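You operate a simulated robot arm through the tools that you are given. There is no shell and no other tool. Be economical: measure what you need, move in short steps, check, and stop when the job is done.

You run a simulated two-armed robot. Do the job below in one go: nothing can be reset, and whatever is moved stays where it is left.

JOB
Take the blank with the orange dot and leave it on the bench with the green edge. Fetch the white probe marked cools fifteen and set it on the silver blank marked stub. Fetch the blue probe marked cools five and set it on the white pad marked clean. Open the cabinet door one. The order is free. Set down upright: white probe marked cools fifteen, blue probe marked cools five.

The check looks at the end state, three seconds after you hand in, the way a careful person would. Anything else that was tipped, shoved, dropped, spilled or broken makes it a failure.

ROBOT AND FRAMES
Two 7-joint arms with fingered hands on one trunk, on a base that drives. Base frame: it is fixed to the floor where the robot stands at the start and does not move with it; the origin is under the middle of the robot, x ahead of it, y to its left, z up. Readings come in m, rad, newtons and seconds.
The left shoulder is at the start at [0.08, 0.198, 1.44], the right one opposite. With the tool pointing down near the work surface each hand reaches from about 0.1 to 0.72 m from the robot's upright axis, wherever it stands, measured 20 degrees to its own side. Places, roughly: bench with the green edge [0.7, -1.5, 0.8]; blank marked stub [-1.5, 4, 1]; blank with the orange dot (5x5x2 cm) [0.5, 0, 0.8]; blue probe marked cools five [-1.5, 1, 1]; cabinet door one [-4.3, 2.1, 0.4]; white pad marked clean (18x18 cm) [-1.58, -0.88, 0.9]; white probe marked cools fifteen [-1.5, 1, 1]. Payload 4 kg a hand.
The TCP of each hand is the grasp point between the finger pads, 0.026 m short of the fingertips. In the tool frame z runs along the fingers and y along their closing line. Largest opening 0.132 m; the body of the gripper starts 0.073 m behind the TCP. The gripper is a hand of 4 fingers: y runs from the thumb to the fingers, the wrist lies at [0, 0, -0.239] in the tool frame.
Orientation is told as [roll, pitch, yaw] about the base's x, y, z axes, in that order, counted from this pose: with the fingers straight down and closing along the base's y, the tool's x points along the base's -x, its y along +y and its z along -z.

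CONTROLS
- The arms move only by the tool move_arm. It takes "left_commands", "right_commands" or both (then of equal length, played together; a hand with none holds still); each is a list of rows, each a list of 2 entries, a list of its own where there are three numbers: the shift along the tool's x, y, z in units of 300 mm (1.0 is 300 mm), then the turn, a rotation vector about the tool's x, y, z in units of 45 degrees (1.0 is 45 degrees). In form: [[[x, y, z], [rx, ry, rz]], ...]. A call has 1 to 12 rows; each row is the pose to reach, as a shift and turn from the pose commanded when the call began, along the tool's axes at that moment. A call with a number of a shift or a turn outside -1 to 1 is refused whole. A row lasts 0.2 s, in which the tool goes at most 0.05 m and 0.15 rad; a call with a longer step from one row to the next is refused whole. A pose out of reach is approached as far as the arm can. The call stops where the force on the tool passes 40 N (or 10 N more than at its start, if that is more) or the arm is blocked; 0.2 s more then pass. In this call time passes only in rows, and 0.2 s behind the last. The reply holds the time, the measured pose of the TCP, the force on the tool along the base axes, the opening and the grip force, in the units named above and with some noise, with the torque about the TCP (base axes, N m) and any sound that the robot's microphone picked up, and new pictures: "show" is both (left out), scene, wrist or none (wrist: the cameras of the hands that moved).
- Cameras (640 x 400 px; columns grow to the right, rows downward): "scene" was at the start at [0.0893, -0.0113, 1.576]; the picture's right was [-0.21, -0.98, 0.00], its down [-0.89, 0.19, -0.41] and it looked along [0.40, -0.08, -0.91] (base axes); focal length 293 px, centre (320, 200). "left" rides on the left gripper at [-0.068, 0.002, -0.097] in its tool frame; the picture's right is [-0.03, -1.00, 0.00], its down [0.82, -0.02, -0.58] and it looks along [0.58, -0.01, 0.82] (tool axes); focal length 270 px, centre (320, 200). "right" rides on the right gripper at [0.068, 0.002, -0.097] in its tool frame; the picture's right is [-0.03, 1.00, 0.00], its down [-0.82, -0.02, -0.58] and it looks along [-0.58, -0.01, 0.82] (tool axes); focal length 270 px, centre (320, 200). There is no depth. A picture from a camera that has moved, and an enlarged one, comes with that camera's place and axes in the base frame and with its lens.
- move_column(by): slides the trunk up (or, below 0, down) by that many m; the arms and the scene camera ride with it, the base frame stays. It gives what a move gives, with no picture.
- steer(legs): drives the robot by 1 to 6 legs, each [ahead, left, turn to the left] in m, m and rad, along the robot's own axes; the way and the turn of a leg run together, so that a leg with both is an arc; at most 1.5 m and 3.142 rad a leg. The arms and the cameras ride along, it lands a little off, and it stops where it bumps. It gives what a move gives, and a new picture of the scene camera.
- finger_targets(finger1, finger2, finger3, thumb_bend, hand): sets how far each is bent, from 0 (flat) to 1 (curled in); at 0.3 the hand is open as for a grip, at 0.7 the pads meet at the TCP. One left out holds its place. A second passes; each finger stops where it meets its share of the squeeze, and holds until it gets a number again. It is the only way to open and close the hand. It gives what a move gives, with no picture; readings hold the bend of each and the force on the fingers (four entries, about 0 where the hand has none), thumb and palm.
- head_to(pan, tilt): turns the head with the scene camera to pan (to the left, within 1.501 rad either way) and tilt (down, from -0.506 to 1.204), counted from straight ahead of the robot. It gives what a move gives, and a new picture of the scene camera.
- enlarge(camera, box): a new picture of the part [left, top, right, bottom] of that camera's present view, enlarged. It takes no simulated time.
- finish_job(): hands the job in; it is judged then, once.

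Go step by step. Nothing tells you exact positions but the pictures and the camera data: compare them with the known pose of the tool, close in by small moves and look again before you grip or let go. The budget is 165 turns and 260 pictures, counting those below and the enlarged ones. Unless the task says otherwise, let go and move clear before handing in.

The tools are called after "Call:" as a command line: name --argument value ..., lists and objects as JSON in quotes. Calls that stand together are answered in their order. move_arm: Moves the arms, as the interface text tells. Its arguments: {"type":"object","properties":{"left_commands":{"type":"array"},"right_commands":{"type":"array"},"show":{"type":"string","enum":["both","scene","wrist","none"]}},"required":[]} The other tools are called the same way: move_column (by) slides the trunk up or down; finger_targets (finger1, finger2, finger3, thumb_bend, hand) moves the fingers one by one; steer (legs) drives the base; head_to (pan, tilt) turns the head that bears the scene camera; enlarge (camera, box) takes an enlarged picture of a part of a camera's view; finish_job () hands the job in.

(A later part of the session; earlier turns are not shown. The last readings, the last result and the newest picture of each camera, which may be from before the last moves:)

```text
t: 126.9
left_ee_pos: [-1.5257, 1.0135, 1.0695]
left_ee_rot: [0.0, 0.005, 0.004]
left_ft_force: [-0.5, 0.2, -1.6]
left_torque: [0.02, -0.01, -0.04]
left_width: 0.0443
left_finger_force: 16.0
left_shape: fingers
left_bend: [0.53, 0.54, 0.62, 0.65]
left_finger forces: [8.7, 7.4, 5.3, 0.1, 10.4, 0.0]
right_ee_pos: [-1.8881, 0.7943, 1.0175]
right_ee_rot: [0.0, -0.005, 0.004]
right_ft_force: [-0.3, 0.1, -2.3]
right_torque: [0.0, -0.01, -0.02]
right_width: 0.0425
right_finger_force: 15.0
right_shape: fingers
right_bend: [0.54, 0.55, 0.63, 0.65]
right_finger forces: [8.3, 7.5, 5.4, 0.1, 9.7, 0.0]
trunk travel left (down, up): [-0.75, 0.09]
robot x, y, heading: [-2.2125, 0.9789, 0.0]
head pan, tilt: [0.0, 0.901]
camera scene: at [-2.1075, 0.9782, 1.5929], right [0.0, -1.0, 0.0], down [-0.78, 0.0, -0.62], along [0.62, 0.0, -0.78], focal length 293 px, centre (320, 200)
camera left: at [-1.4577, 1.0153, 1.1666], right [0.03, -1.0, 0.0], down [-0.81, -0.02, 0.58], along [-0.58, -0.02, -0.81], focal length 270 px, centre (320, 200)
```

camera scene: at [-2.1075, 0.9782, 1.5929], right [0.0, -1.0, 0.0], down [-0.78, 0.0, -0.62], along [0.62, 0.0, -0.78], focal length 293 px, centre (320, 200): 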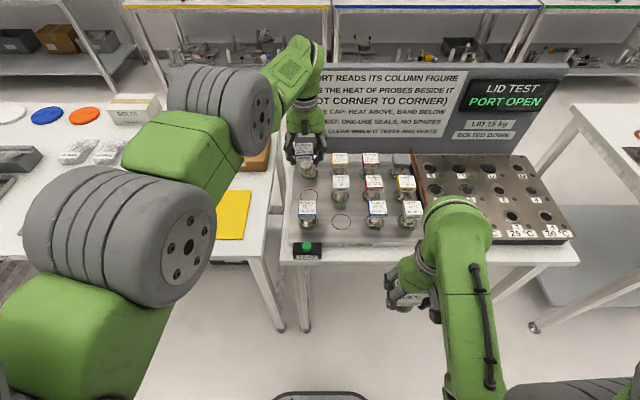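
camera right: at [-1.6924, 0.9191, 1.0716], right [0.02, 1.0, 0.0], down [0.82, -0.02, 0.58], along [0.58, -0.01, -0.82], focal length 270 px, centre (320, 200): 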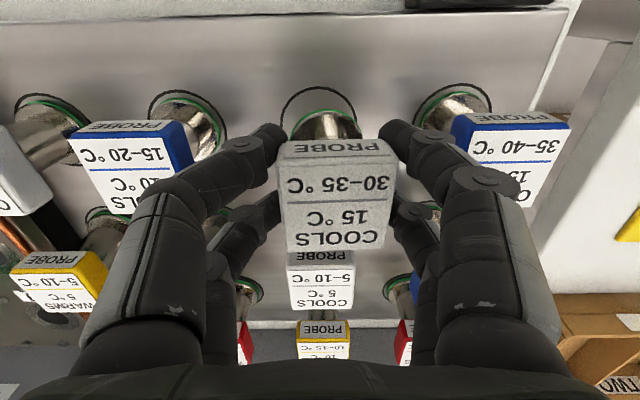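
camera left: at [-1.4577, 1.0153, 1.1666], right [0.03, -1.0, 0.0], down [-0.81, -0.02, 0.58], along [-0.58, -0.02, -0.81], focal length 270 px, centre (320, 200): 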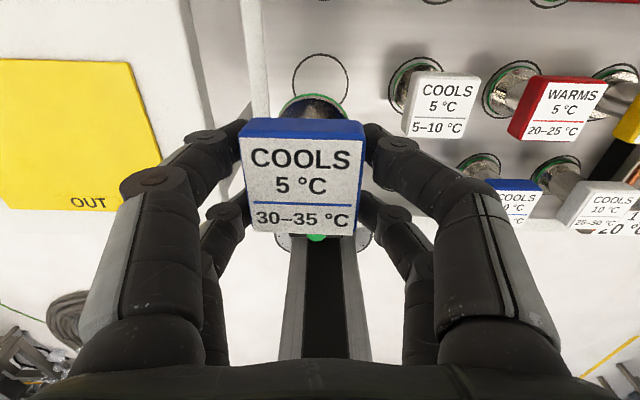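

Both probes are held. I'll bring the left hand back to its carry position.

Call:
move_arm --left_commands '[[[0.14, 0.03, 0], [0, 0, 0]], [[0.28, 0.08, 0], [0, 0, 0]], [[0.42, 0.14, 0], [0, 0, 0]], [[0.56, 0.2, 0.03], [0, 0, 0]], [[0.7, 0.26, 0.07], [0, 0, 0]], [[0.84, 0.32, 0.12], [0, 0, 0]], [[0.98, 0.36, 0.16], [0, 0, 0]]]' --show "none"

Call:
move_arm --left_commands '[[[0.12, 0.03, 0.0], [0, 0, 0]], [[0.23, 0.05, 0], [0, 0, 0]]]' --show "scene"

```text
t: 128.5
left_ee_pos: [-1.5245, 1.0185, 1.0563]
left_ee_rot: [-0.001, 0.002, 0.003]
left_ft_force: [-0.5, 0.0, -3.1]
left_torque: [0.02, 0.01, 0.02]
left_width: 0.0441
left_finger_force: 15.5
left_shape: fingers
left_bend: [0.53, 0.54, 0.62, 0.65]
left_finger forces: [8.5, 7.5, 5.4, 0.0, 10.2, 0.0]
left hand out of reach, approached as far as the arm can: row 1, 2, 3, 4, 5, 6, 7
right_ee_pos: [-1.8877, 0.7931, 1.0175]
right_ee_rot: [-0.001, -0.003, 0.003]
right_ft_force: [0.3, 0.4, -1.5]
right_torque: [-0.02, 0.0, 0.0]
right_width: 0.0426
right_finger_force: 15.4
right_shape: fingers
right_bend: [0.54, 0.55, 0.63, 0.65]
right_finger forces: [8.2, 7.4, 5.4, 0.0, 9.7, 0.1]
trunk travel left (down, up): [-0.75, 0.09]
robot x, y, heading: [-2.2142, 0.9774, 0.001]
head pan, tilt: [0.0, 0.901]
```

```text
t: 129.1
left_ee_pos: [-1.5249, 1.0186, 1.057]
left_ee_rot: [0.002, 0.002, 0.004]
left_ft_force: [0.5, -0.1, -2.3]
left_torque: [-0.03, 0.01, 0.0]
left_width: 0.0442
left_finger_force: 15.9
left_shape: fingers
left_bend: [0.53, 0.54, 0.62, 0.65]
left_finger forces: [8.3, 7.5, 5.3, 0.1, 10.2, 0.1]
left hand out of reach, approached as far as the arm can: row 1, 2
right_ee_pos: [-1.8877, 0.793, 1.017]
right_ee_rot: [-0.001, -0.003, 0.005]
right_ft_force: [-0.2, 0.3, -2.6]
right_torque: [-0.01, -0.01, -0.01]
right_width: 0.0425
right_finger_force: 15.5
right_shape: fingers
right_bend: [0.54, 0.55, 0.63, 0.65]
right_finger forces: [8.4, 7.4, 5.5, 0.1, 9.7, 0.1]
trunk travel left (down, up): [-0.75, 0.09]
robot x, y, heading: [-2.2174, 0.9746, 0.003]
head pan, tilt: [0.0, 0.901]
camera scene: at [-2.106, 0.9782, 1.5929], right [0.0, -1.0, 0.0], down [-0.78, 0.0, -0.62], along [0.62, 0.0, -0.78], focal length 293 px, centre (320, 200)
```

scene: 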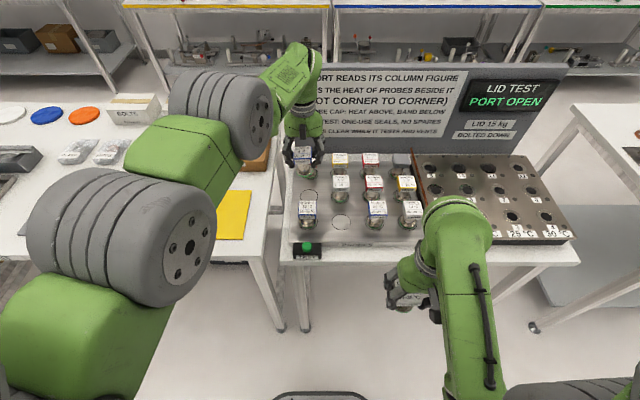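

The left arm's posture is stuck for pulling straight back, but the probe hangs about 4 cm above the front caps. I'll instead back the base off straight, then sort the arm out in free space.

Call:
steer --legs '[[-0.4, 0, 0]]'

```text
t: 131.6
left_ee_pos: [-1.9233, 1.0172, 1.0546]
left_ee_rot: [0.002, 0.004, 0.003]
left_ft_force: [0.8, -0.2, -2.9]
left_torque: [0.02, 0.06, -0.05]
left_width: 0.0442
left_finger_force: 16.1
left_shape: fingers
left_bend: [0.53, 0.54, 0.62, 0.65]
left_finger forces: [8.6, 7.6, 5.3, 0.0, 10.1, 0.0]
right_ee_pos: [-2.2867, 0.7915, 1.0165]
right_ee_rot: [0.0, -0.003, 0.002]
right_ft_force: [0.2, -0.3, -2.3]
right_torque: [-0.01, 0.02, -0.01]
right_width: 0.0429
right_finger_force: 15.2
right_shape: fingers
right_bend: [0.54, 0.55, 0.63, 0.65]
right_finger forces: [8.3, 7.4, 5.3, 0.0, 9.9, 0.0]
trunk travel left (down, up): [-0.75, 0.09]
robot x, y, heading: [-2.6129, 0.978, 0.004]
head pan, tilt: [0.0, 0.901]
camera scene: at [-2.5036, 0.9772, 1.5926], right [0.0, -1.0, 0.0], down [-0.79, 0.0, -0.62], along [0.62, 0.0, -0.79], focal length 293 px, centre (320, 200)
```

scene: 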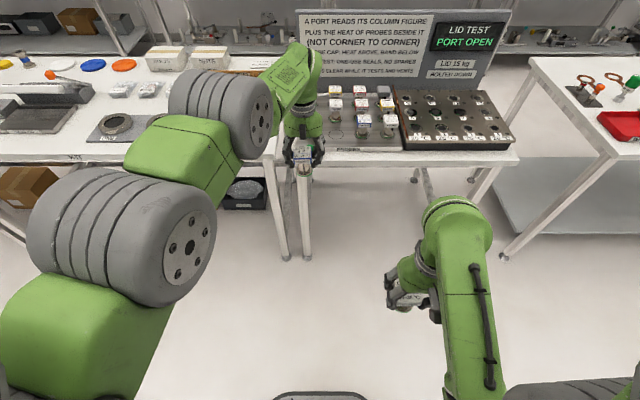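

Clear of the bench. I'll test how the left arm responds to small commands before moving it.

Call:
move_arm --left_commands '[[[-0.16, -0.05, 0], [0, 0, 0]], [[-0.32, -0.1, 0.0], [0, 0, 0]], [[-0.48, -0.15, 0.0], [0, 0, 0]], [[-0.64, -0.2, 0.0], [0, 0, 0]]]' --show "none"

```text
refused: row 1 steps farther than a row can; nothing moved
```

Call:
move_arm --left_commands '[[[-0.15, -0.04, 0], [0, 0, 0]], [[-0.3, -0.08, 0.0], [0, 0, 0]], [[-0.45, -0.12, 0.0], [0, 0, 0]], [[-0.6, -0.16, 0.0], [0, 0, 0]]]' --show "none"

```text
t: 132.6
left_ee_pos: [-1.9109, 1.0108, 1.0557]
left_ee_rot: [0.0, 0.002, 0.004]
left_ft_force: [0.1, 0.4, -2.0]
left_torque: [0.02, 0.01, 0.0]
left_width: 0.0441
left_finger_force: 16.1
left_shape: fingers
left_bend: [0.53, 0.54, 0.62, 0.65]
left_finger forces: [8.5, 7.5, 5.3, 0.0, 10.2, 0.0]
left hand out of reach, approached as far as the arm can: row 1, 2, 3, 4
right_ee_pos: [-2.2884, 0.7919, 1.0172]
right_ee_rot: [0.0, -0.004, 0.001]
right_ft_force: [-0.4, -1.2, -2.5]
right_torque: [-0.03, 0.03, -0.04]
right_width: 0.0426
right_finger_force: 15.2
right_shape: fingers
right_bend: [0.54, 0.55, 0.63, 0.65]
right_finger forces: [8.3, 7.4, 5.3, 0.1, 9.7, 0.0]
trunk travel left (down, up): [-0.75, 0.09]
robot x, y, heading: [-2.616, 0.9756, 0.001]
head pan, tilt: [0.0, 0.901]
```

The command lags behind the real pose. I'll steer the command to a point just below the actual pose so the arm unfolds downward in free space.

Call:
move_arm --left_commands '[[[-0.13, -0.03, 0.05], [0, 0, 0]], [[-0.26, -0.06, 0.1], [0, 0, 0]], [[-0.39, -0.09, 0.16], [0, 0, 0]], [[-0.5, -0.12, 0.24], [0, 0, 0]], [[-0.5, -0.12, 0.36], [0, 0, 0]], [[-0.5, -0.12, 0.48], [0, 0, 0]]]' --show "scene"

```text
t: 134.0
left_ee_pos: [-1.9191, 1.0084, 0.9893]
left_ee_rot: [0.001, 0.002, 0.002]
left_ft_force: [-0.5, 0.2, -2.4]
left_torque: [0.0, 0.02, -0.01]
left_width: 0.044
left_finger_force: 15.8
left_shape: fingers
left_bend: [0.53, 0.54, 0.63, 0.65]
left_finger forces: [8.5, 7.6, 5.3, 0.1, 10.1, 0.1]
left hand out of reach, approached as far as the arm can: row 1, 2, 3, 4, 5, 6
right_ee_pos: [-2.2887, 0.793, 1.0179]
right_ee_rot: [-0.001, -0.003, 0.0]
right_ft_force: [-1.0, 0.9, -2.8]
right_torque: [0.01, -0.03, 0.01]
right_width: 0.0428
right_finger_force: 15.2
right_shape: fingers
right_bend: [0.54, 0.55, 0.63, 0.65]
right_finger forces: [8.2, 7.4, 5.3, 0.0, 9.7, 0.0]
trunk travel left (down, up): [-0.75, 0.09]
robot x, y, heading: [-2.6151, 0.9767, -0.001]
head pan, tilt: [0.0, 0.901]
camera scene: at [-2.5063, 0.9777, 1.5928], right [0.0, -1.0, 0.0], down [-0.78, 0.0, -0.62], along [0.62, 0.0, -0.78], focal length 293 px, centre (320, 200)
```

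scene: 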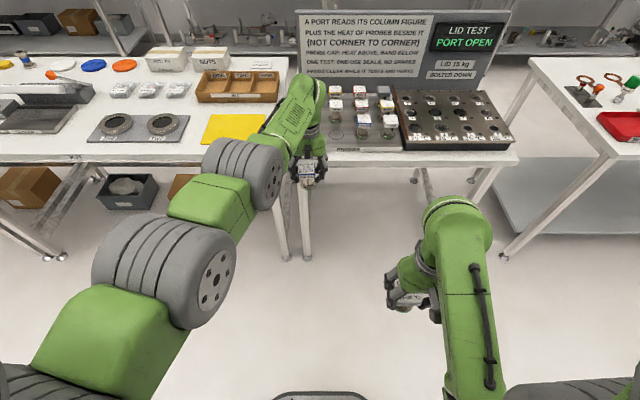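

The arm is unfolding. I'll hold the command a few rows to let it converge.

Call:
move_arm --left_commands '[[[0, 0, 0], [0, 0, 0]], [[0, 0, 0], [0, 0, 0]], [[0, 0, -0.05], [0, 0, 0]], [[0, 0, -0.1], [0, 0, 0]]]' --show "none"

```text
t: 135.0
left_ee_pos: [-1.9185, 1.006, 1.0181]
left_ee_rot: [0.0, 0.001, 0.001]
left_ft_force: [0.3, 0.0, -3.1]
left_torque: [0.02, 0.03, 0.0]
left_width: 0.0441
left_finger_force: 15.5
left_shape: fingers
left_bend: [0.53, 0.54, 0.63, 0.65]
left_finger forces: [8.4, 7.4, 5.1, 0.0, 10.0, 0.1]
right_ee_pos: [-2.2885, 0.793, 1.0173]
right_ee_rot: [0.0, -0.004, 0.002]
right_ft_force: [0.4, 0.1, -1.8]
right_torque: [0.03, 0.02, 0.0]
right_width: 0.0423
right_finger_force: 14.9
right_shape: fingers
right_bend: [0.54, 0.55, 0.63, 0.65]
right_finger forces: [8.4, 7.3, 5.3, 0.0, 9.7, 0.1]
trunk travel left (down, up): [-0.75, 0.09]
robot x, y, heading: [-2.6146, 0.9784, 0.004]
head pan, tilt: [0.0, 0.901]
```

The command re-anchors at the actual pose. Now I'll try retracting toward the body while staying lower.

Call:
move_arm --left_commands '[[[0.1, 0.03, 0.1], [0, 0, 0]], [[0.22, 0.06, 0.15], [0, 0, 0]], [[0.36, 0.1, 0.15], [0, 0, 0]], [[0.5, 0.15, 0.12], [0, 0, 0]], [[0.64, 0.2, 0.1], [0, 0, 0]], [[0.78, 0.25, 0.07], [0, 0, 0]], [[0.92, 0.3, 0.04], [0, 0, 0]]]' --show "scene"

```text
t: 136.6
left_ee_pos: [-2.1947, 1.0936, 1.0062]
left_ee_rot: [-0.001, -0.002, 0.002]
left_ft_force: [-0.2, 0.7, -2.3]
left_torque: [-0.03, 0.02, -0.03]
left_width: 0.0439
left_finger_force: 15.2
left_shape: fingers
left_bend: [0.53, 0.54, 0.63, 0.65]
left_finger forces: [8.6, 7.1, 5.2, 0.1, 10.0, 0.0]
right_ee_pos: [-2.2916, 0.7923, 1.0177]
right_ee_rot: [-0.001, -0.005, 0.002]
right_ft_force: [-0.2, -0.4, -2.9]
right_torque: [0.02, -0.02, 0.01]
right_width: 0.0425
right_finger_force: 14.4
right_shape: fingers
right_bend: [0.54, 0.55, 0.63, 0.65]
right_finger forces: [8.3, 7.4, 5.3, 0.0, 9.7, 0.1]
trunk travel left (down, up): [-0.75, 0.09]
robot x, y, heading: [-2.6149, 0.9727, -0.003]
head pan, tilt: [0.0, 0.901]
camera scene: at [-2.5106, 0.9778, 1.5931], right [0.0, -1.0, 0.0], down [-0.78, 0.0, -0.62], along [0.62, 0.0, -0.78], focal length 293 px, centre (320, 200)
```

scene: 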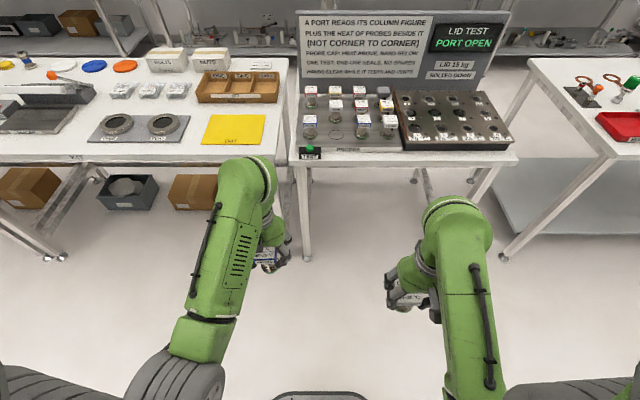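

Both probes are in carry pose. I'll drive along the row to face the white pad (y ≈ -0.88), then look.

Call:
steer --legs '[[0, -1.5, 0], [0, -0.48, 0]]'

```text
t: 146.7
left_ee_pos: [-2.1804, -0.9276, 1.0037]
left_ee_rot: [-0.002, 0.001, 0.008]
left_ft_force: [0.4, 0.6, -2.0]
left_torque: [-0.01, 0.0, 0.0]
left_width: 0.0439
left_finger_force: 15.2
left_shape: fingers
left_bend: [0.53, 0.54, 0.63, 0.65]
left_finger forces: [8.6, 7.0, 5.2, 0.1, 9.8, 0.0]
right_ee_pos: [-2.2752, -1.2276, 1.0179]
right_ee_rot: [-0.003, -0.004, 0.008]
right_ft_force: [0.6, 0.8, -3.0]
right_torque: [-0.01, -0.01, 0.03]
right_width: 0.0424
right_finger_force: 15.4
right_shape: fingers
right_bend: [0.54, 0.55, 0.63, 0.65]
right_finger forces: [8.3, 7.3, 5.2, 0.0, 9.7, 0.0]
trunk travel left (down, up): [-0.75, 0.09]
robot x, y, heading: [-2.6015, -1.0487, 0.006]
head pan, tilt: [0.0, 0.901]
camera scene: at [-2.4949, -1.0434, 1.5929], right [0.01, -1.0, 0.0], down [-0.78, -0.01, -0.62], along [0.62, 0.0, -0.78], focal length 293 px, centre (320, 200)
```

scene: 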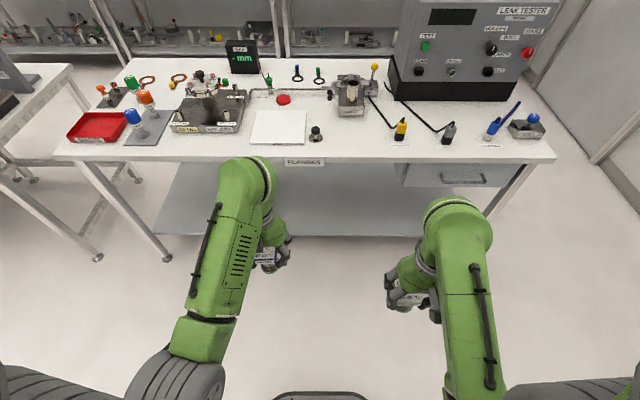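

Call:
enlarge --camera "scene" --box '[150, 60, 390, 210]'

```text
2.67 times, centred on (270, 135) of scene
camera zoom: at [-2.4949, -1.0434, 1.5929], right [0.01, -1.0, 0.0], down [-0.78, -0.01, -0.62], along [0.62, 0.0, -0.78], focal length 780 px, centre (453, 373)
```

zoom: 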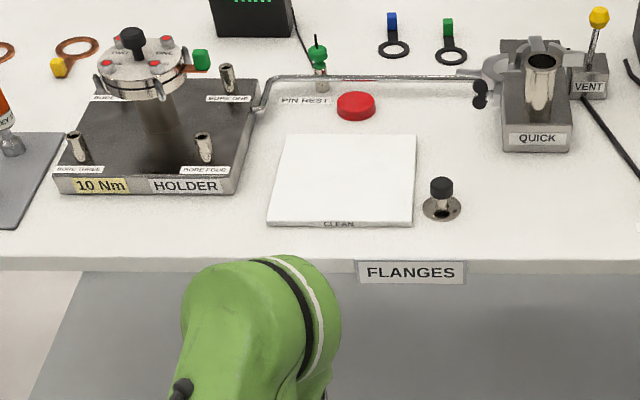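

The "clean" pad centre is at [-1.572, -0.885, 0.88]; a knobbed flange stands to its right at y ≈ -1.03. I'll drive forward 0.42 m.

Call:
steer --legs '[[0.42, 0, 0]]'

Call:
head_to --pan 0.2 --tilt 0.95

```text
t: 149.3
left_ee_pos: [-1.7624, -0.9239, 1.0062]
left_ee_rot: [0.0, 0.001, 0.01]
left_ft_force: [0.1, 0.3, -0.8]
left_torque: [-0.01, 0.0, -0.02]
left_width: 0.0439
left_finger_force: 14.7
left_shape: fingers
left_bend: [0.53, 0.54, 0.63, 0.65]
left_finger forces: [8.7, 7.1, 5.2, 0.1, 9.8, 0.1]
right_ee_pos: [-1.8544, -1.2252, 1.0175]
right_ee_rot: [0.0, -0.005, 0.009]
right_ft_force: [0.3, 0.6, -2.9]
right_torque: [-0.04, -0.01, 0.01]
right_width: 0.0424
right_finger_force: 14.9
right_shape: fingers
right_bend: [0.54, 0.55, 0.63, 0.65]
right_finger forces: [8.3, 7.3, 5.3, 0.0, 9.7, 0.1]
trunk travel left (down, up): [-0.75, 0.09]
robot x, y, heading: [-2.1786, -1.0458, 0.012]
head pan, tilt: [0.0, 0.901]
camera scene: at [-2.0758, -1.0421, 1.5931], right [0.01, -1.0, 0.0], down [-0.78, -0.01, -0.62], along [0.62, 0.01, -0.78], focal length 293 px, centre (320, 200)
```

scene: 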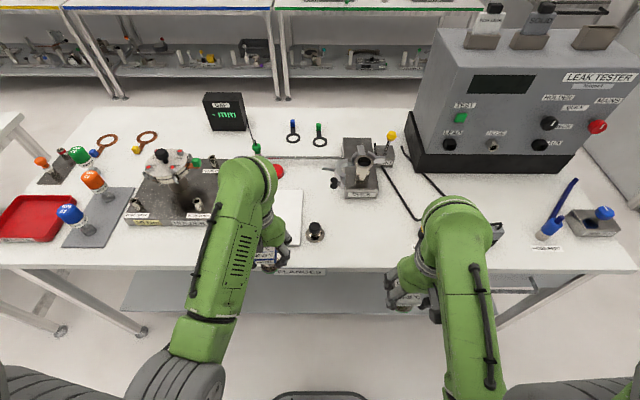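

```text
t: 150.0
left_ee_pos: [-1.7601, -0.9228, 1.005]
left_ee_rot: [0.002, 0.002, 0.01]
left_ft_force: [-0.2, 0.3, -2.1]
left_torque: [-0.05, -0.02, -0.02]
left_width: 0.0438
left_finger_force: 14.8
left_shape: fingers
left_bend: [0.53, 0.54, 0.63, 0.65]
left_finger forces: [8.6, 7.1, 5.1, 0.0, 9.8, 0.0]
right_ee_pos: [-1.8529, -1.2244, 1.0181]
right_ee_rot: [-0.001, -0.004, 0.011]
right_ft_force: [-1.0, 0.3, -1.9]
right_torque: [-0.02, 0.03, 0.02]
right_width: 0.0422
right_finger_force: 15.5
right_shape: fingers
right_bend: [0.54, 0.55, 0.63, 0.65]
right_finger forces: [8.2, 7.3, 5.2, 0.0, 9.8, 0.0]
trunk travel left (down, up): [-0.75, 0.09]
robot x, y, heading: [-2.1823, -1.0397, 0.014]
head pan, tilt: [0.201, 0.949]
camera scene: at [-2.0775, -1.0276, 1.5893], right [0.21, -0.98, 0.0], down [-0.8, -0.17, -0.58], along [0.57, 0.12, -0.81], focal length 293 px, centre (320, 200)
```

scene: 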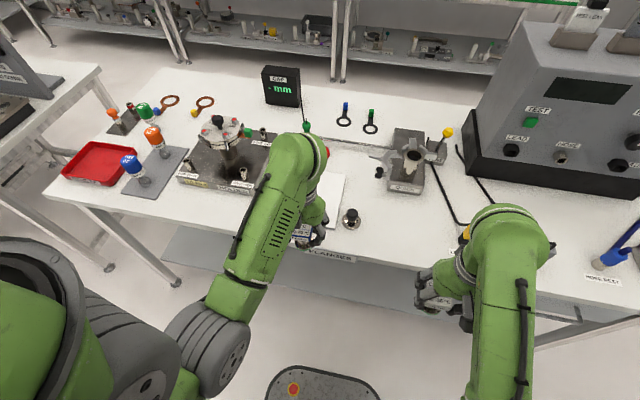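

I'll move the left hand over the pad centre and check with its wrist camera.

Call:
move_arm --left_commands '[[[-0.14, 0.03, -0.03], [0, 0, 0]], [[-0.28, 0.06, -0.05], [0, 0, 0]], [[-0.42, 0.09, -0.05], [0, 0, 0]], [[-0.56, 0.12, -0.05], [0, 0, 0]], [[-0.63, 0.127, -0.05], [0, 0, 0]]]' --show "both"

```text
t: 151.2
left_ee_pos: [-1.5699, -0.8831, 1.0195]
left_ee_rot: [0.0, 0.007, 0.012]
left_ft_force: [-0.9, 0.2, -2.9]
left_torque: [-0.03, 0.0, -0.01]
left_width: 0.0438
left_finger_force: 15.1
left_shape: fingers
left_bend: [0.53, 0.54, 0.63, 0.65]
left_finger forces: [8.7, 6.9, 4.9, 0.0, 9.9, 0.1]
right_ee_pos: [-1.8516, -1.2255, 1.0168]
right_ee_rot: [0.001, -0.003, 0.011]
right_ft_force: [1.2, 0.0, -2.0]
right_torque: [-0.01, 0.03, 0.04]
right_width: 0.0425
right_finger_force: 15.0
right_shape: fingers
right_bend: [0.54, 0.55, 0.63, 0.65]
right_finger forces: [8.3, 7.3, 5.2, 0.1, 9.7, 0.1]
trunk travel left (down, up): [-0.75, 0.09]
robot x, y, heading: [-2.1798, -1.0436, 0.009]
head pan, tilt: [0.201, 0.949]
camera scene: at [-2.0755, -1.0277, 1.5891], right [0.21, -0.98, 0.0], down [-0.8, -0.17, -0.58], along [0.57, 0.12, -0.81], focal length 293 px, centre (320, 200)
camera left: at [-1.5011, -0.8806, 1.1155], right [0.04, -1.0, 0.0], down [-0.81, -0.03, 0.58], along [-0.58, -0.02, -0.81], focal length 270 px, centre (320, 200)
```

scene: 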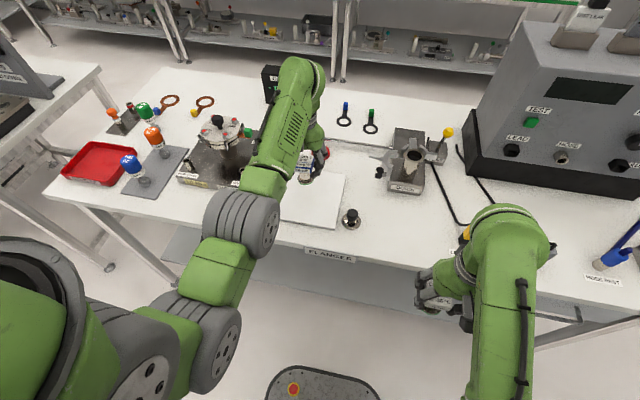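
left: 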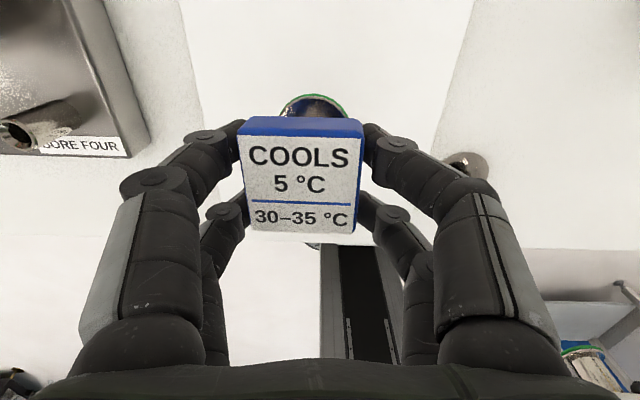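

Centred over the pad. I'll lower in small steps and watch the force for contact.

Call:
move_arm --left_commands '[[[0, -0.005, 0.1], [0, 0, 0]], [[0, -0.005, 0.17], [0, 0, 0]]]' --show "none"

Call:
enlarge --camera "scene" --box '[250, 120, 378, 200]'

```text
t: 151.8
left_ee_pos: [-1.5676, -0.8839, 0.9667]
left_ee_rot: [0.0, 0.003, 0.009]
left_ft_force: [0.5, -0.4, -2.5]
left_torque: [0.0, 0.02, 0.01]
left_width: 0.0441
left_finger_force: 15.2
left_shape: fingers
left_bend: [0.53, 0.54, 0.63, 0.65]
left_finger forces: [8.6, 6.8, 5.0, 0.0, 9.8, 0.1]
right_ee_pos: [-1.8511, -1.2247, 1.0171]
right_ee_rot: [0.001, -0.004, 0.01]
right_ft_force: [-0.1, -0.5, -3.0]
right_torque: [0.01, 0.02, 0.02]
right_width: 0.0424
right_finger_force: 15.7
right_shape: fingers
right_bend: [0.54, 0.55, 0.63, 0.65]
right_finger forces: [8.2, 7.3, 5.3, 0.1, 9.7, 0.0]
trunk travel left (down, up): [-0.75, 0.09]
robot x, y, heading: [-2.1796, -1.0442, 0.01]
head pan, tilt: [0.201, 0.949]
```

```text
5.00 times, centred on (314, 160) of scene
camera zoom: at [-2.0757, -1.0274, 1.5892], right [0.21, -0.98, 0.0], down [-0.8, -0.17, -0.58], along [0.57, 0.12, -0.81], focal length 1463 px, centre (350, 400)
```

zoom: 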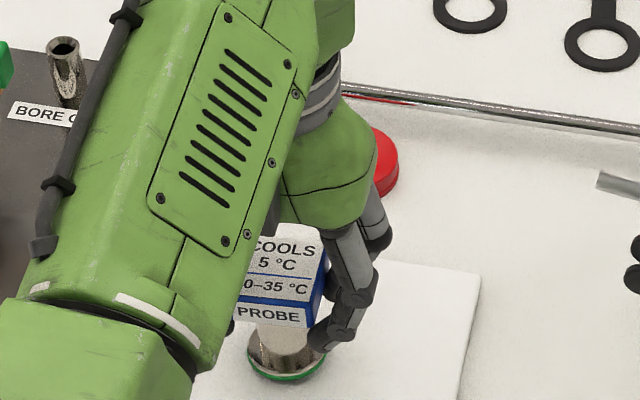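

Call:
move_arm --left_commands '[[[0, 0, 0.013], [0, 0, 0]], [[0, 0, 0.02], [0, 0, 0]]]' --show "none"

Call:
enlarge --camera "scene" --box '[275, 160, 339, 200]'

```text
t: 152.4
left_ee_pos: [-1.5694, -0.8841, 0.9623]
left_ee_rot: [-0.003, -0.001, 0.01]
left_ft_force: [-0.2, -0.8, 1.3]
left_torque: [0.04, 0.03, 0.02]
left_width: 0.0438
left_finger_force: 15.4
left_shape: fingers
left_bend: [0.53, 0.54, 0.63, 0.65]
left_finger forces: [7.9, 6.5, 5.0, 0.0, 9.6, 0.0]
right_ee_pos: [-1.8539, -1.2241, 1.0175]
right_ee_rot: [-0.001, -0.002, 0.01]
right_ft_force: [0.6, 0.3, -1.9]
right_torque: [0.02, 0.01, 0.0]
right_width: 0.0422
right_finger_force: 14.7
right_shape: fingers
right_bend: [0.54, 0.55, 0.63, 0.65]
right_finger forces: [8.2, 7.3, 5.2, 0.1, 9.7, 0.0]
trunk travel left (down, up): [-0.75, 0.09]
robot x, y, heading: [-2.1795, -1.043, 0.011]
head pan, tilt: [0.201, 0.949]
```

```text
10.00 times, centred on (307, 180) of scene
camera zoom: at [-2.0778, -1.0279, 1.5894], right [0.21, -0.98, 0.0], down [-0.8, -0.17, -0.58], along [0.57, 0.12, -0.81], focal length 2926 px, centre (450, 400)
```

zoom: 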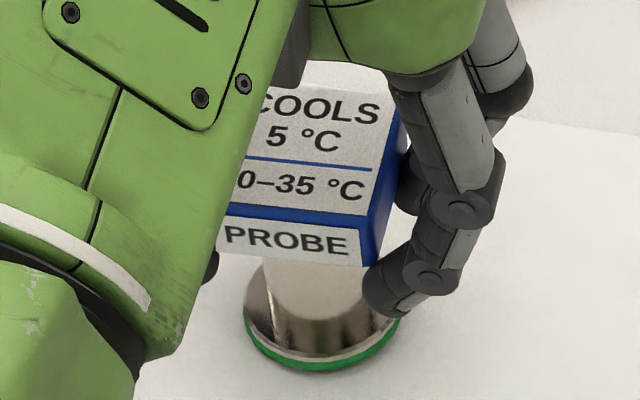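

Contact (force went from -2.5 to +1.3 N): the probe rests upright on the pad. I'll release and go straight up.

Call:
finger_targets --hand "left" --finger1 0.42 --finger2 0.42 --finger3 0.42 --thumb_bend 0.42

Call:
move_arm --left_commands '[[[0, 0, -0.1], [0, 0, 0]], [[0, 0, -0.22], [0, 0, 0]], [[0, 0, -0.3], [0, 0, 0]]]' --show "both"

```text
t: 153.4
left_ee_pos: [-1.5707, -0.8845, 0.9615]
left_ee_rot: [0.0, 0.002, 0.012]
left_ft_force: [-0.5, -0.7, 0.1]
left_torque: [-0.01, 0.0, 0.01]
left_width: 0.0927
left_finger_force: 0.1
left_shape: fingers
left_bend: [0.42, 0.42, 0.42, 0.42]
left_finger forces: [0.0, 0.0, 0.1, 0.1, 0.1, 0.0]
right_ee_pos: [-1.8539, -1.2236, 1.0172]
right_ee_rot: [-0.001, -0.002, 0.011]
right_ft_force: [-0.6, -0.6, -2.6]
right_torque: [-0.01, -0.01, -0.03]
right_width: 0.0427
right_finger_force: 15.2
right_shape: fingers
right_bend: [0.54, 0.55, 0.63, 0.65]
right_finger forces: [8.3, 7.4, 5.2, 0.1, 9.7, 0.0]
trunk travel left (down, up): [-0.75, 0.09]
robot x, y, heading: [-2.1791, -1.0461, 0.009]
head pan, tilt: [0.201, 0.949]
```

```text
t: 154.2
left_ee_pos: [-1.5698, -0.8847, 1.0517]
left_ee_rot: [-0.001, 0.001, 0.011]
left_ft_force: [0.1, -0.3, 0.2]
left_torque: [0.0, 0.02, 0.01]
left_width: 0.0925
left_finger_force: 0.1
left_shape: fingers
left_bend: [0.42, 0.42, 0.42, 0.42]
left_finger forces: [0.0, 0.1, 0.0, 0.0, 0.0, 0.0]
right_ee_pos: [-1.8533, -1.2257, 1.0181]
right_ee_rot: [0.0, -0.004, 0.009]
right_ft_force: [0.6, 0.2, -3.2]
right_torque: [0.01, 0.02, 0.0]
right_width: 0.0423
right_finger_force: 14.5
right_shape: fingers
right_bend: [0.54, 0.55, 0.63, 0.65]
right_finger forces: [8.3, 7.3, 5.1, 0.1, 9.7, 0.1]
trunk travel left (down, up): [-0.75, 0.09]
robot x, y, heading: [-2.1792, -1.0445, 0.01]
head pan, tilt: [0.201, 0.949]
camera scene: at [-2.0776, -1.0279, 1.5893], right [0.21, -0.98, 0.0], down [-0.8, -0.17, -0.58], along [0.57, 0.12, -0.81], focal length 293 px, centre (320, 200)
camera left: at [-1.5009, -0.8837, 1.1486], right [0.04, -1.0, 0.0], down [-0.81, -0.03, 0.58], along [-0.58, -0.02, -0.81], focal length 270 px, centre (320, 200)
```

scene: 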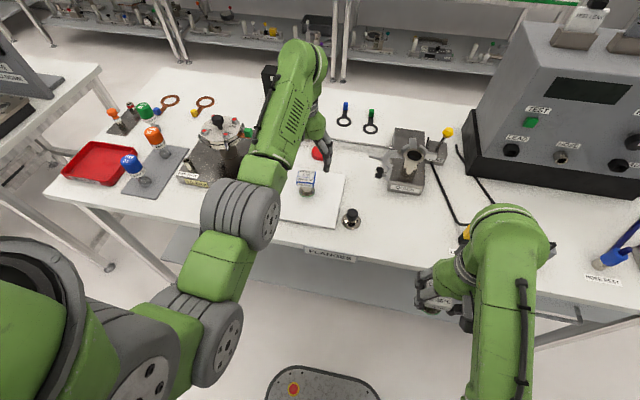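
left: 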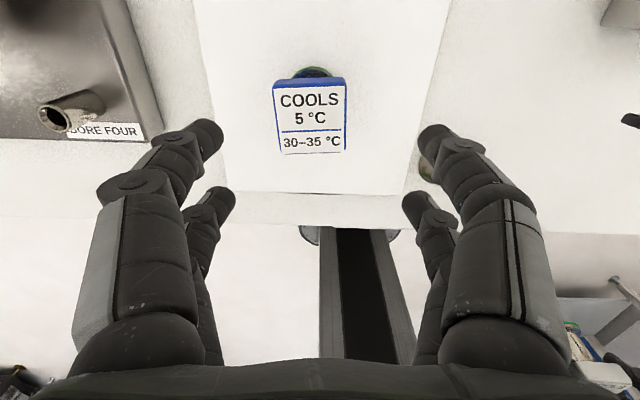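

The blue probe stands upright on the pad. I'll back off straight, then tuck the left hand.

Call:
steer --legs '[[-0.45, 0, -0.01]]'

Call:
move_arm --left_commands '[[[0.1, 0.03, 0.1], [0, 0, 0]], [[0.22, 0.06, 0.17], [0, 0, 0]], [[0.36, 0.1, 0.2], [0, 0, 0]], [[0.5, 0.1, 0.2], [0, 0, 0]], [[0.64, 0.1, 0.2], [0, 0, 0]], [[0.78, 0.1, 0.2], [0, 0, 0]], [[0.9, 0.1, 0.2], [0, 0, 0]]]' --show "none"

```text
t: 156.9
left_ee_pos: [-2.015, -0.8917, 1.0491]
left_ee_rot: [0.0, 0.002, 0.006]
left_ft_force: [-0.4, -0.1, 0.4]
left_torque: [0.01, 0.0, -0.01]
left_width: 0.0927
left_finger_force: 0.0
left_shape: fingers
left_bend: [0.42, 0.42, 0.42, 0.42]
left_finger forces: [0.0, 0.0, 0.0, 0.1, 0.0, 0.0]
right_ee_pos: [-2.3014, -1.2298, 1.0168]
right_ee_rot: [0.0, -0.002, 0.006]
right_ft_force: [-0.6, 0.3, -3.3]
right_torque: [-0.01, 0.0, 0.03]
right_width: 0.0423
right_finger_force: 15.2
right_shape: fingers
right_bend: [0.54, 0.55, 0.63, 0.65]
right_finger forces: [8.3, 7.3, 5.1, 0.0, 9.7, 0.1]
trunk travel left (down, up): [-0.75, 0.09]
robot x, y, heading: [-2.6242, -1.0471, 0.007]
head pan, tilt: [0.201, 0.949]
camera scene: at [-2.5232, -1.0317, 1.5891], right [0.2, -0.98, 0.0], down [-0.8, -0.17, -0.58], along [0.57, 0.12, -0.81], focal length 293 px, centre (320, 200)
```

scene: 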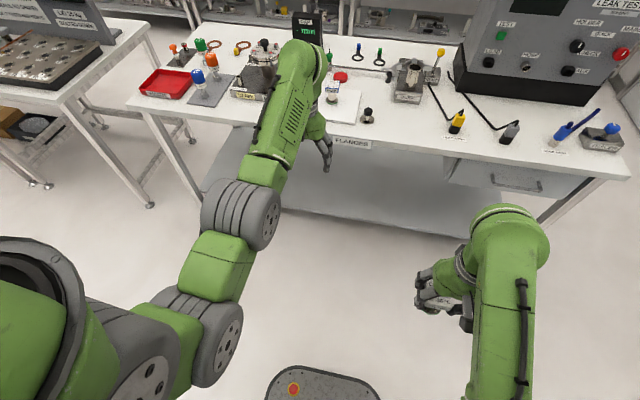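

```text
t: 158.5
left_ee_pos: [-2.2898, -0.8638, 0.9921]
left_ee_rot: [0.0, -0.001, 0.006]
left_ft_force: [-0.2, 0.3, -0.2]
left_torque: [-0.02, 0.0, 0.02]
left_width: 0.0928
left_finger_force: 0.1
left_shape: fingers
left_bend: [0.42, 0.42, 0.42, 0.42]
left_finger forces: [0.0, 0.1, 0.1, 0.0, 0.0, 0.0]
right_ee_pos: [-2.304, -1.2314, 1.0175]
right_ee_rot: [0.001, -0.004, 0.006]
right_ft_force: [0.1, -0.1, -2.3]
right_torque: [-0.02, 0.02, 0.02]
right_width: 0.0427
right_finger_force: 15.4
right_shape: fingers
right_bend: [0.54, 0.55, 0.63, 0.65]
right_finger forces: [8.3, 7.3, 5.2, 0.0, 9.6, 0.0]
trunk travel left (down, up): [-0.75, 0.09]
robot x, y, heading: [-2.6289, -1.0453, 0.004]
head pan, tilt: [0.201, 0.949]
```

Now drive along the row toward the stub blank at y ≈ 4, stopping to look on the way.

Call:
head_to --pan 1.1 --tilt 0.5

Call:
steer --legs '[[0.08, 1.5, 0], [0.08, 1.5, 0]]'

```text
t: 159.7
left_ee_pos: [-2.2868, -0.8638, 0.9912]
left_ee_rot: [0.0, 0.001, 0.007]
left_ft_force: [-0.2, -0.5, 0.5]
left_torque: [-0.04, 0.01, 0.02]
left_width: 0.0926
left_finger_force: 0.2
left_shape: fingers
left_bend: [0.42, 0.42, 0.42, 0.42]
left_finger forces: [0.1, 0.0, 0.0, 0.0, 0.0, 0.1]
right_ee_pos: [-2.3028, -1.2301, 1.0189]
right_ee_rot: [0.001, -0.005, 0.005]
right_ft_force: [-0.6, 0.2, -1.9]
right_torque: [-0.04, 0.01, 0.02]
right_width: 0.0424
right_finger_force: 15.1
right_shape: fingers
right_bend: [0.54, 0.55, 0.63, 0.65]
right_finger forces: [8.3, 7.2, 5.3, 0.0, 9.6, 0.1]
trunk travel left (down, up): [-0.75, 0.09]
robot x, y, heading: [-2.6304, -1.0484, 0.006]
head pan, tilt: [1.1, 0.499]
camera scene: at [-2.5567, -0.9654, 1.6268], right [0.89, -0.45, 0.0], down [-0.22, -0.43, -0.88], along [0.39, 0.78, -0.48], focal length 293 px, centre (320, 200)
```

scene: 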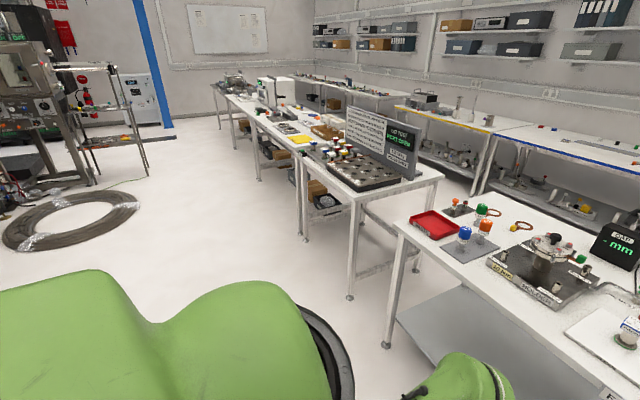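

```text
refused: leg 1 is longer than a leg can be; nothing moved
```

Call:
steer --legs '[[0.08, 1.45, 0], [0.08, 1.45, 0], [0, 1.3, 0]]'

Call:
head_to --pan 0.4 --tilt 0.6

```text
t: 179.7
left_ee_pos: [-2.1028, 3.2937, 0.9915]
left_ee_rot: [0.002, 0.003, -0.03]
left_ft_force: [-0.4, -0.2, 0.2]
left_torque: [-0.01, -0.03, -0.01]
left_width: 0.0927
left_finger_force: 0.0
left_shape: fingers
left_bend: [0.42, 0.42, 0.42, 0.42]
left_finger forces: [0.1, 0.1, 0.0, 0.0, 0.1, 0.0]
right_ee_pos: [-2.1316, 2.929, 1.0173]
right_ee_rot: [-0.001, -0.002, -0.032]
right_ft_force: [0.0, -0.7, -1.9]
right_torque: [-0.01, 0.0, 0.0]
right_width: 0.0423
right_finger_force: 15.1
right_shape: fingers
right_bend: [0.54, 0.55, 0.63, 0.65]
right_finger forces: [8.2, 7.3, 5.0, 0.1, 9.6, 0.0]
trunk travel left (down, up): [-0.75, 0.09]
robot x, y, heading: [-2.4515, 3.1232, -0.034]
head pan, tilt: [1.1, 0.499]
camera scene: at [-2.3753, 3.2023, 1.6269], right [0.88, -0.48, 0.0], down [-0.23, -0.42, -0.88], along [0.42, 0.77, -0.48], focal length 293 px, centre (320, 200)
```

scene: 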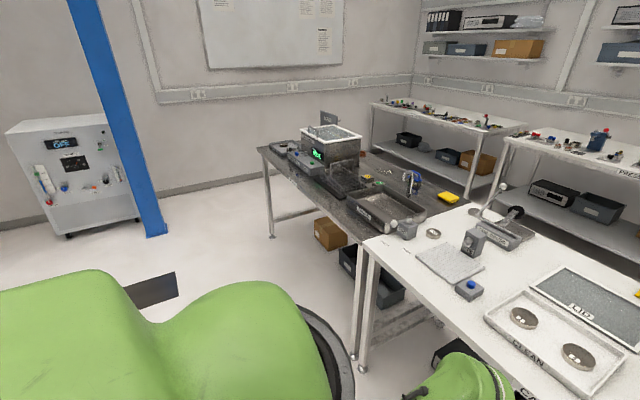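

```text
t: 180.8
left_ee_pos: [-2.1025, 3.2947, 0.9905]
left_ee_rot: [0.0, 0.001, -0.031]
left_ft_force: [0.3, 0.2, -0.6]
left_torque: [-0.02, -0.02, -0.01]
left_width: 0.0925
left_finger_force: 0.0
left_shape: fingers
left_bend: [0.42, 0.42, 0.42, 0.42]
left_finger forces: [0.1, 0.0, 0.0, 0.0, 0.0, 0.0]
right_ee_pos: [-2.1326, 2.9301, 1.0181]
right_ee_rot: [0.002, -0.004, -0.032]
right_ft_force: [0.4, -0.4, -2.7]
right_torque: [-0.04, 0.03, -0.01]
right_width: 0.0419
right_finger_force: 15.2
right_shape: fingers
right_bend: [0.54, 0.55, 0.63, 0.65]
right_finger forces: [8.3, 7.2, 5.0, 0.0, 9.6, 0.0]
trunk travel left (down, up): [-0.75, 0.09]
robot x, y, heading: [-2.4513, 3.1246, -0.027]
head pan, tilt: [0.4, 0.6]
camera scene: at [-2.3367, 3.1554, 1.6177], right [0.36, -0.93, 0.0], down [-0.53, -0.2, -0.83], along [0.77, 0.3, -0.56], focal length 293 px, centre (320, 200)
```

scene: 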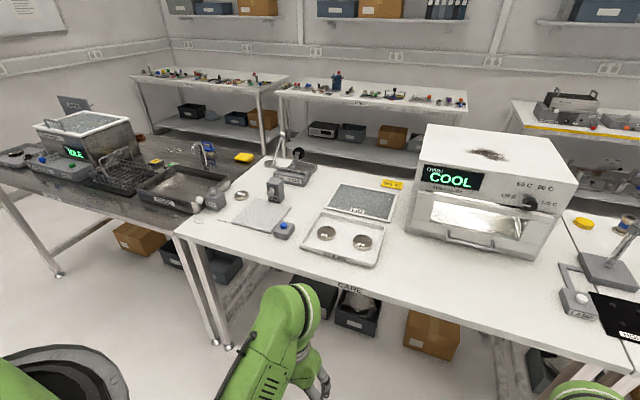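

Call:
enlarge --camera "scene" --box '[200, 140, 424, 280]'

Call:
enlarge --camera "scene" --box '[0, 90, 256, 250]'

```text
2.86 times, centred on (312, 210) of scene
camera zoom: at [-2.3367, 3.1554, 1.6177], right [0.36, -0.93, 0.0], down [-0.53, -0.2, -0.83], along [0.77, 0.3, -0.56], focal length 836 px, centre (343, 171)
```

zoom: 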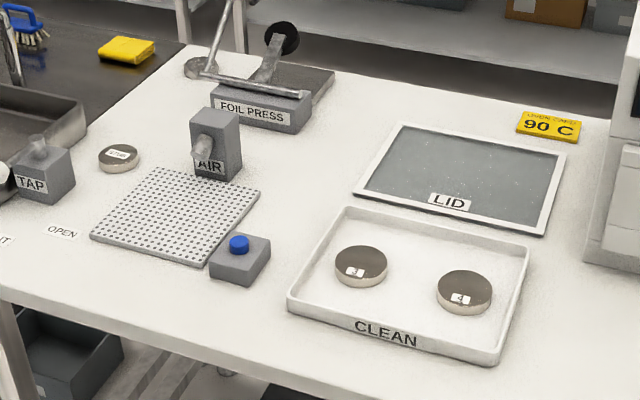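

```text
2.50 times, centred on (128, 170) of scene
camera zoom: at [-2.3367, 3.1554, 1.6177], right [0.36, -0.93, 0.0], down [-0.53, -0.2, -0.83], along [0.77, 0.3, -0.56], focal length 732 px, centre (800, 275)
```

zoom: 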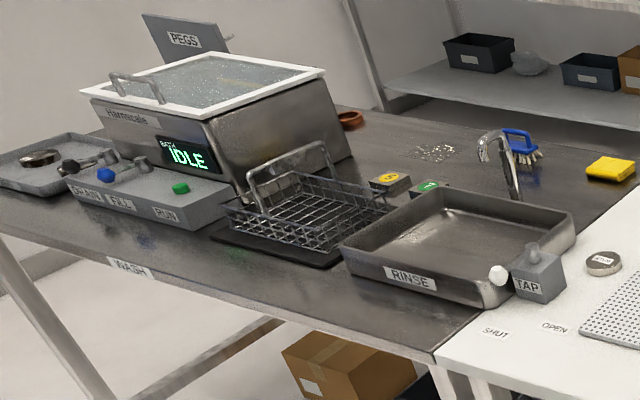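

Call:
enlarge --camera "scene" --box '[225, 182, 257, 202]'

```text
16.00 times, centred on (241, 192) of scene
camera zoom: at [-2.3367, 3.1554, 1.6177], right [0.36, -0.93, 0.0], down [-0.53, -0.2, -0.83], along [0.77, 0.3, -0.56], focal length 4682 px, centre (1584, 328)
```

zoom: 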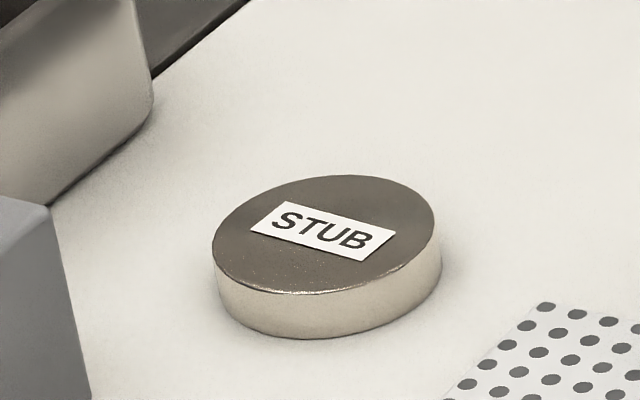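

That is the "STUB" blank at about [-1.435, 3.887]. I'll tuck the left hand in more, then drive over and approach.

Call:
move_arm --left_commands '[[[0.12, 0.08, 0], [0, 0, 0]], [[0.24, 0.16, 0.0], [0, 0, 0]], [[0.36, 0.22, 0.0], [0, 0, 0]]]' --show "none"

Call:
steer --legs '[[0.0, 0.83, 0.03], [0.25, 0, 0]]'

Call:
head_to --pan 0.0 --tilt 0.8

```text
t: 181.6
left_ee_pos: [-2.1946, 3.335, 0.9733]
left_ee_rot: [0.009, -0.017, -0.136]
left_ft_force: [-0.7, 0.7, -0.3]
left_torque: [0.0, -0.02, -0.04]
left_width: 0.0926
left_finger_force: 0.0
left_shape: fingers
left_bend: [0.42, 0.42, 0.42, 0.42]
left_finger forces: [0.0, 0.0, 0.0, 0.1, 0.0, 0.0]
left hand out of reach, approached as far as the arm can: row 2, 3
right_ee_pos: [-2.1312, 2.9284, 1.0147]
right_ee_rot: [0.001, -0.004, -0.03]
right_ft_force: [-0.5, -0.1, -3.2]
right_torque: [-0.01, -0.01, 0.0]
right_width: 0.0421
right_finger_force: 14.9
right_shape: fingers
right_bend: [0.54, 0.55, 0.63, 0.65]
right_finger forces: [8.4, 7.2, 5.1, 0.0, 9.5, 0.0]
trunk travel left (down, up): [-0.75, 0.09]
robot x, y, heading: [-2.4503, 3.1208, -0.033]
head pan, tilt: [0.4, 0.6]
```

```text
t: 187.5
left_ee_pos: [-1.9443, 4.1807, 0.9721]
left_ee_rot: [0.002, -0.003, -0.101]
left_ft_force: [-0.1, 0.2, 0.3]
left_torque: [-0.04, -0.02, -0.01]
left_width: 0.0925
left_finger_force: 0.1
left_shape: fingers
left_bend: [0.42, 0.42, 0.42, 0.42]
left_finger forces: [0.1, 0.0, 0.0, 0.1, 0.0, 0.0]
right_ee_pos: [-1.8636, 3.7792, 1.0186]
right_ee_rot: [0.001, -0.007, 0.003]
right_ft_force: [0.3, 0.3, -2.3]
right_torque: [-0.04, 0.02, 0.01]
right_width: 0.0422
right_finger_force: 15.1
right_shape: fingers
right_bend: [0.54, 0.55, 0.63, 0.65]
right_finger forces: [8.3, 7.2, 5.1, 0.0, 9.7, 0.0]
trunk travel left (down, up): [-0.75, 0.09]
robot x, y, heading: [-2.1859, 3.9625, 0.0]
head pan, tilt: [0.4, 0.6]
camera scene: at [-2.0775, 3.998, 1.6182], right [0.39, -0.92, 0.0], down [-0.52, -0.22, -0.83], along [0.76, 0.32, -0.56], focal length 293 px, centre (320, 200)
```

scene: 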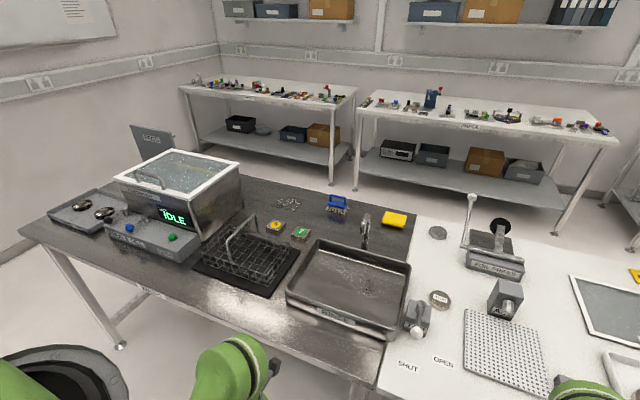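

```text
t: 188.4
left_ee_pos: [-1.9412, 4.1813, 0.97]
left_ee_rot: [0.001, 0.001, -0.104]
left_ft_force: [0.4, 0.2, -0.8]
left_torque: [0.03, 0.02, 0.03]
left_width: 0.0928
left_finger_force: 0.2
left_shape: fingers
left_bend: [0.42, 0.42, 0.42, 0.42]
left_finger forces: [0.0, 0.0, 0.1, 0.0, 0.0, 0.0]
right_ee_pos: [-1.8594, 3.7793, 1.0184]
right_ee_rot: [0.0, -0.003, 0.002]
right_ft_force: [-0.1, -0.2, -2.0]
right_torque: [-0.02, -0.01, 0.02]
right_width: 0.0422
right_finger_force: 15.4
right_shape: fingers
right_bend: [0.54, 0.55, 0.63, 0.65]
right_finger forces: [8.3, 7.1, 5.1, 0.0, 9.6, 0.0]
trunk travel left (down, up): [-0.75, 0.09]
robot x, y, heading: [-2.1873, 3.9589, 0.007]
head pan, tilt: [0.0, 0.799]
camera scene: at [-2.0725, 3.9637, 1.6008], right [0.0, -1.0, 0.0], down [-0.72, 0.0, -0.7], along [0.7, 0.0, -0.72], focal length 293 px, centre (320, 200)
```

scene: 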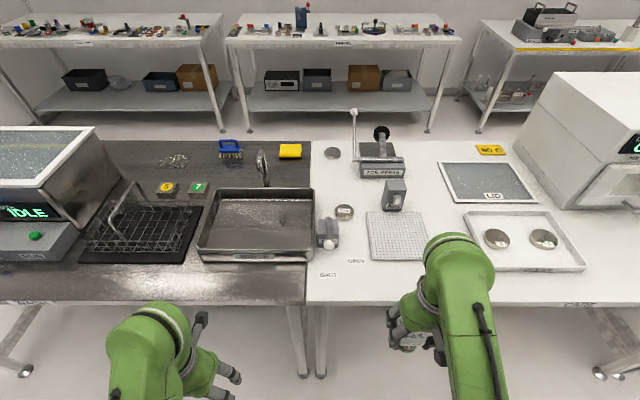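

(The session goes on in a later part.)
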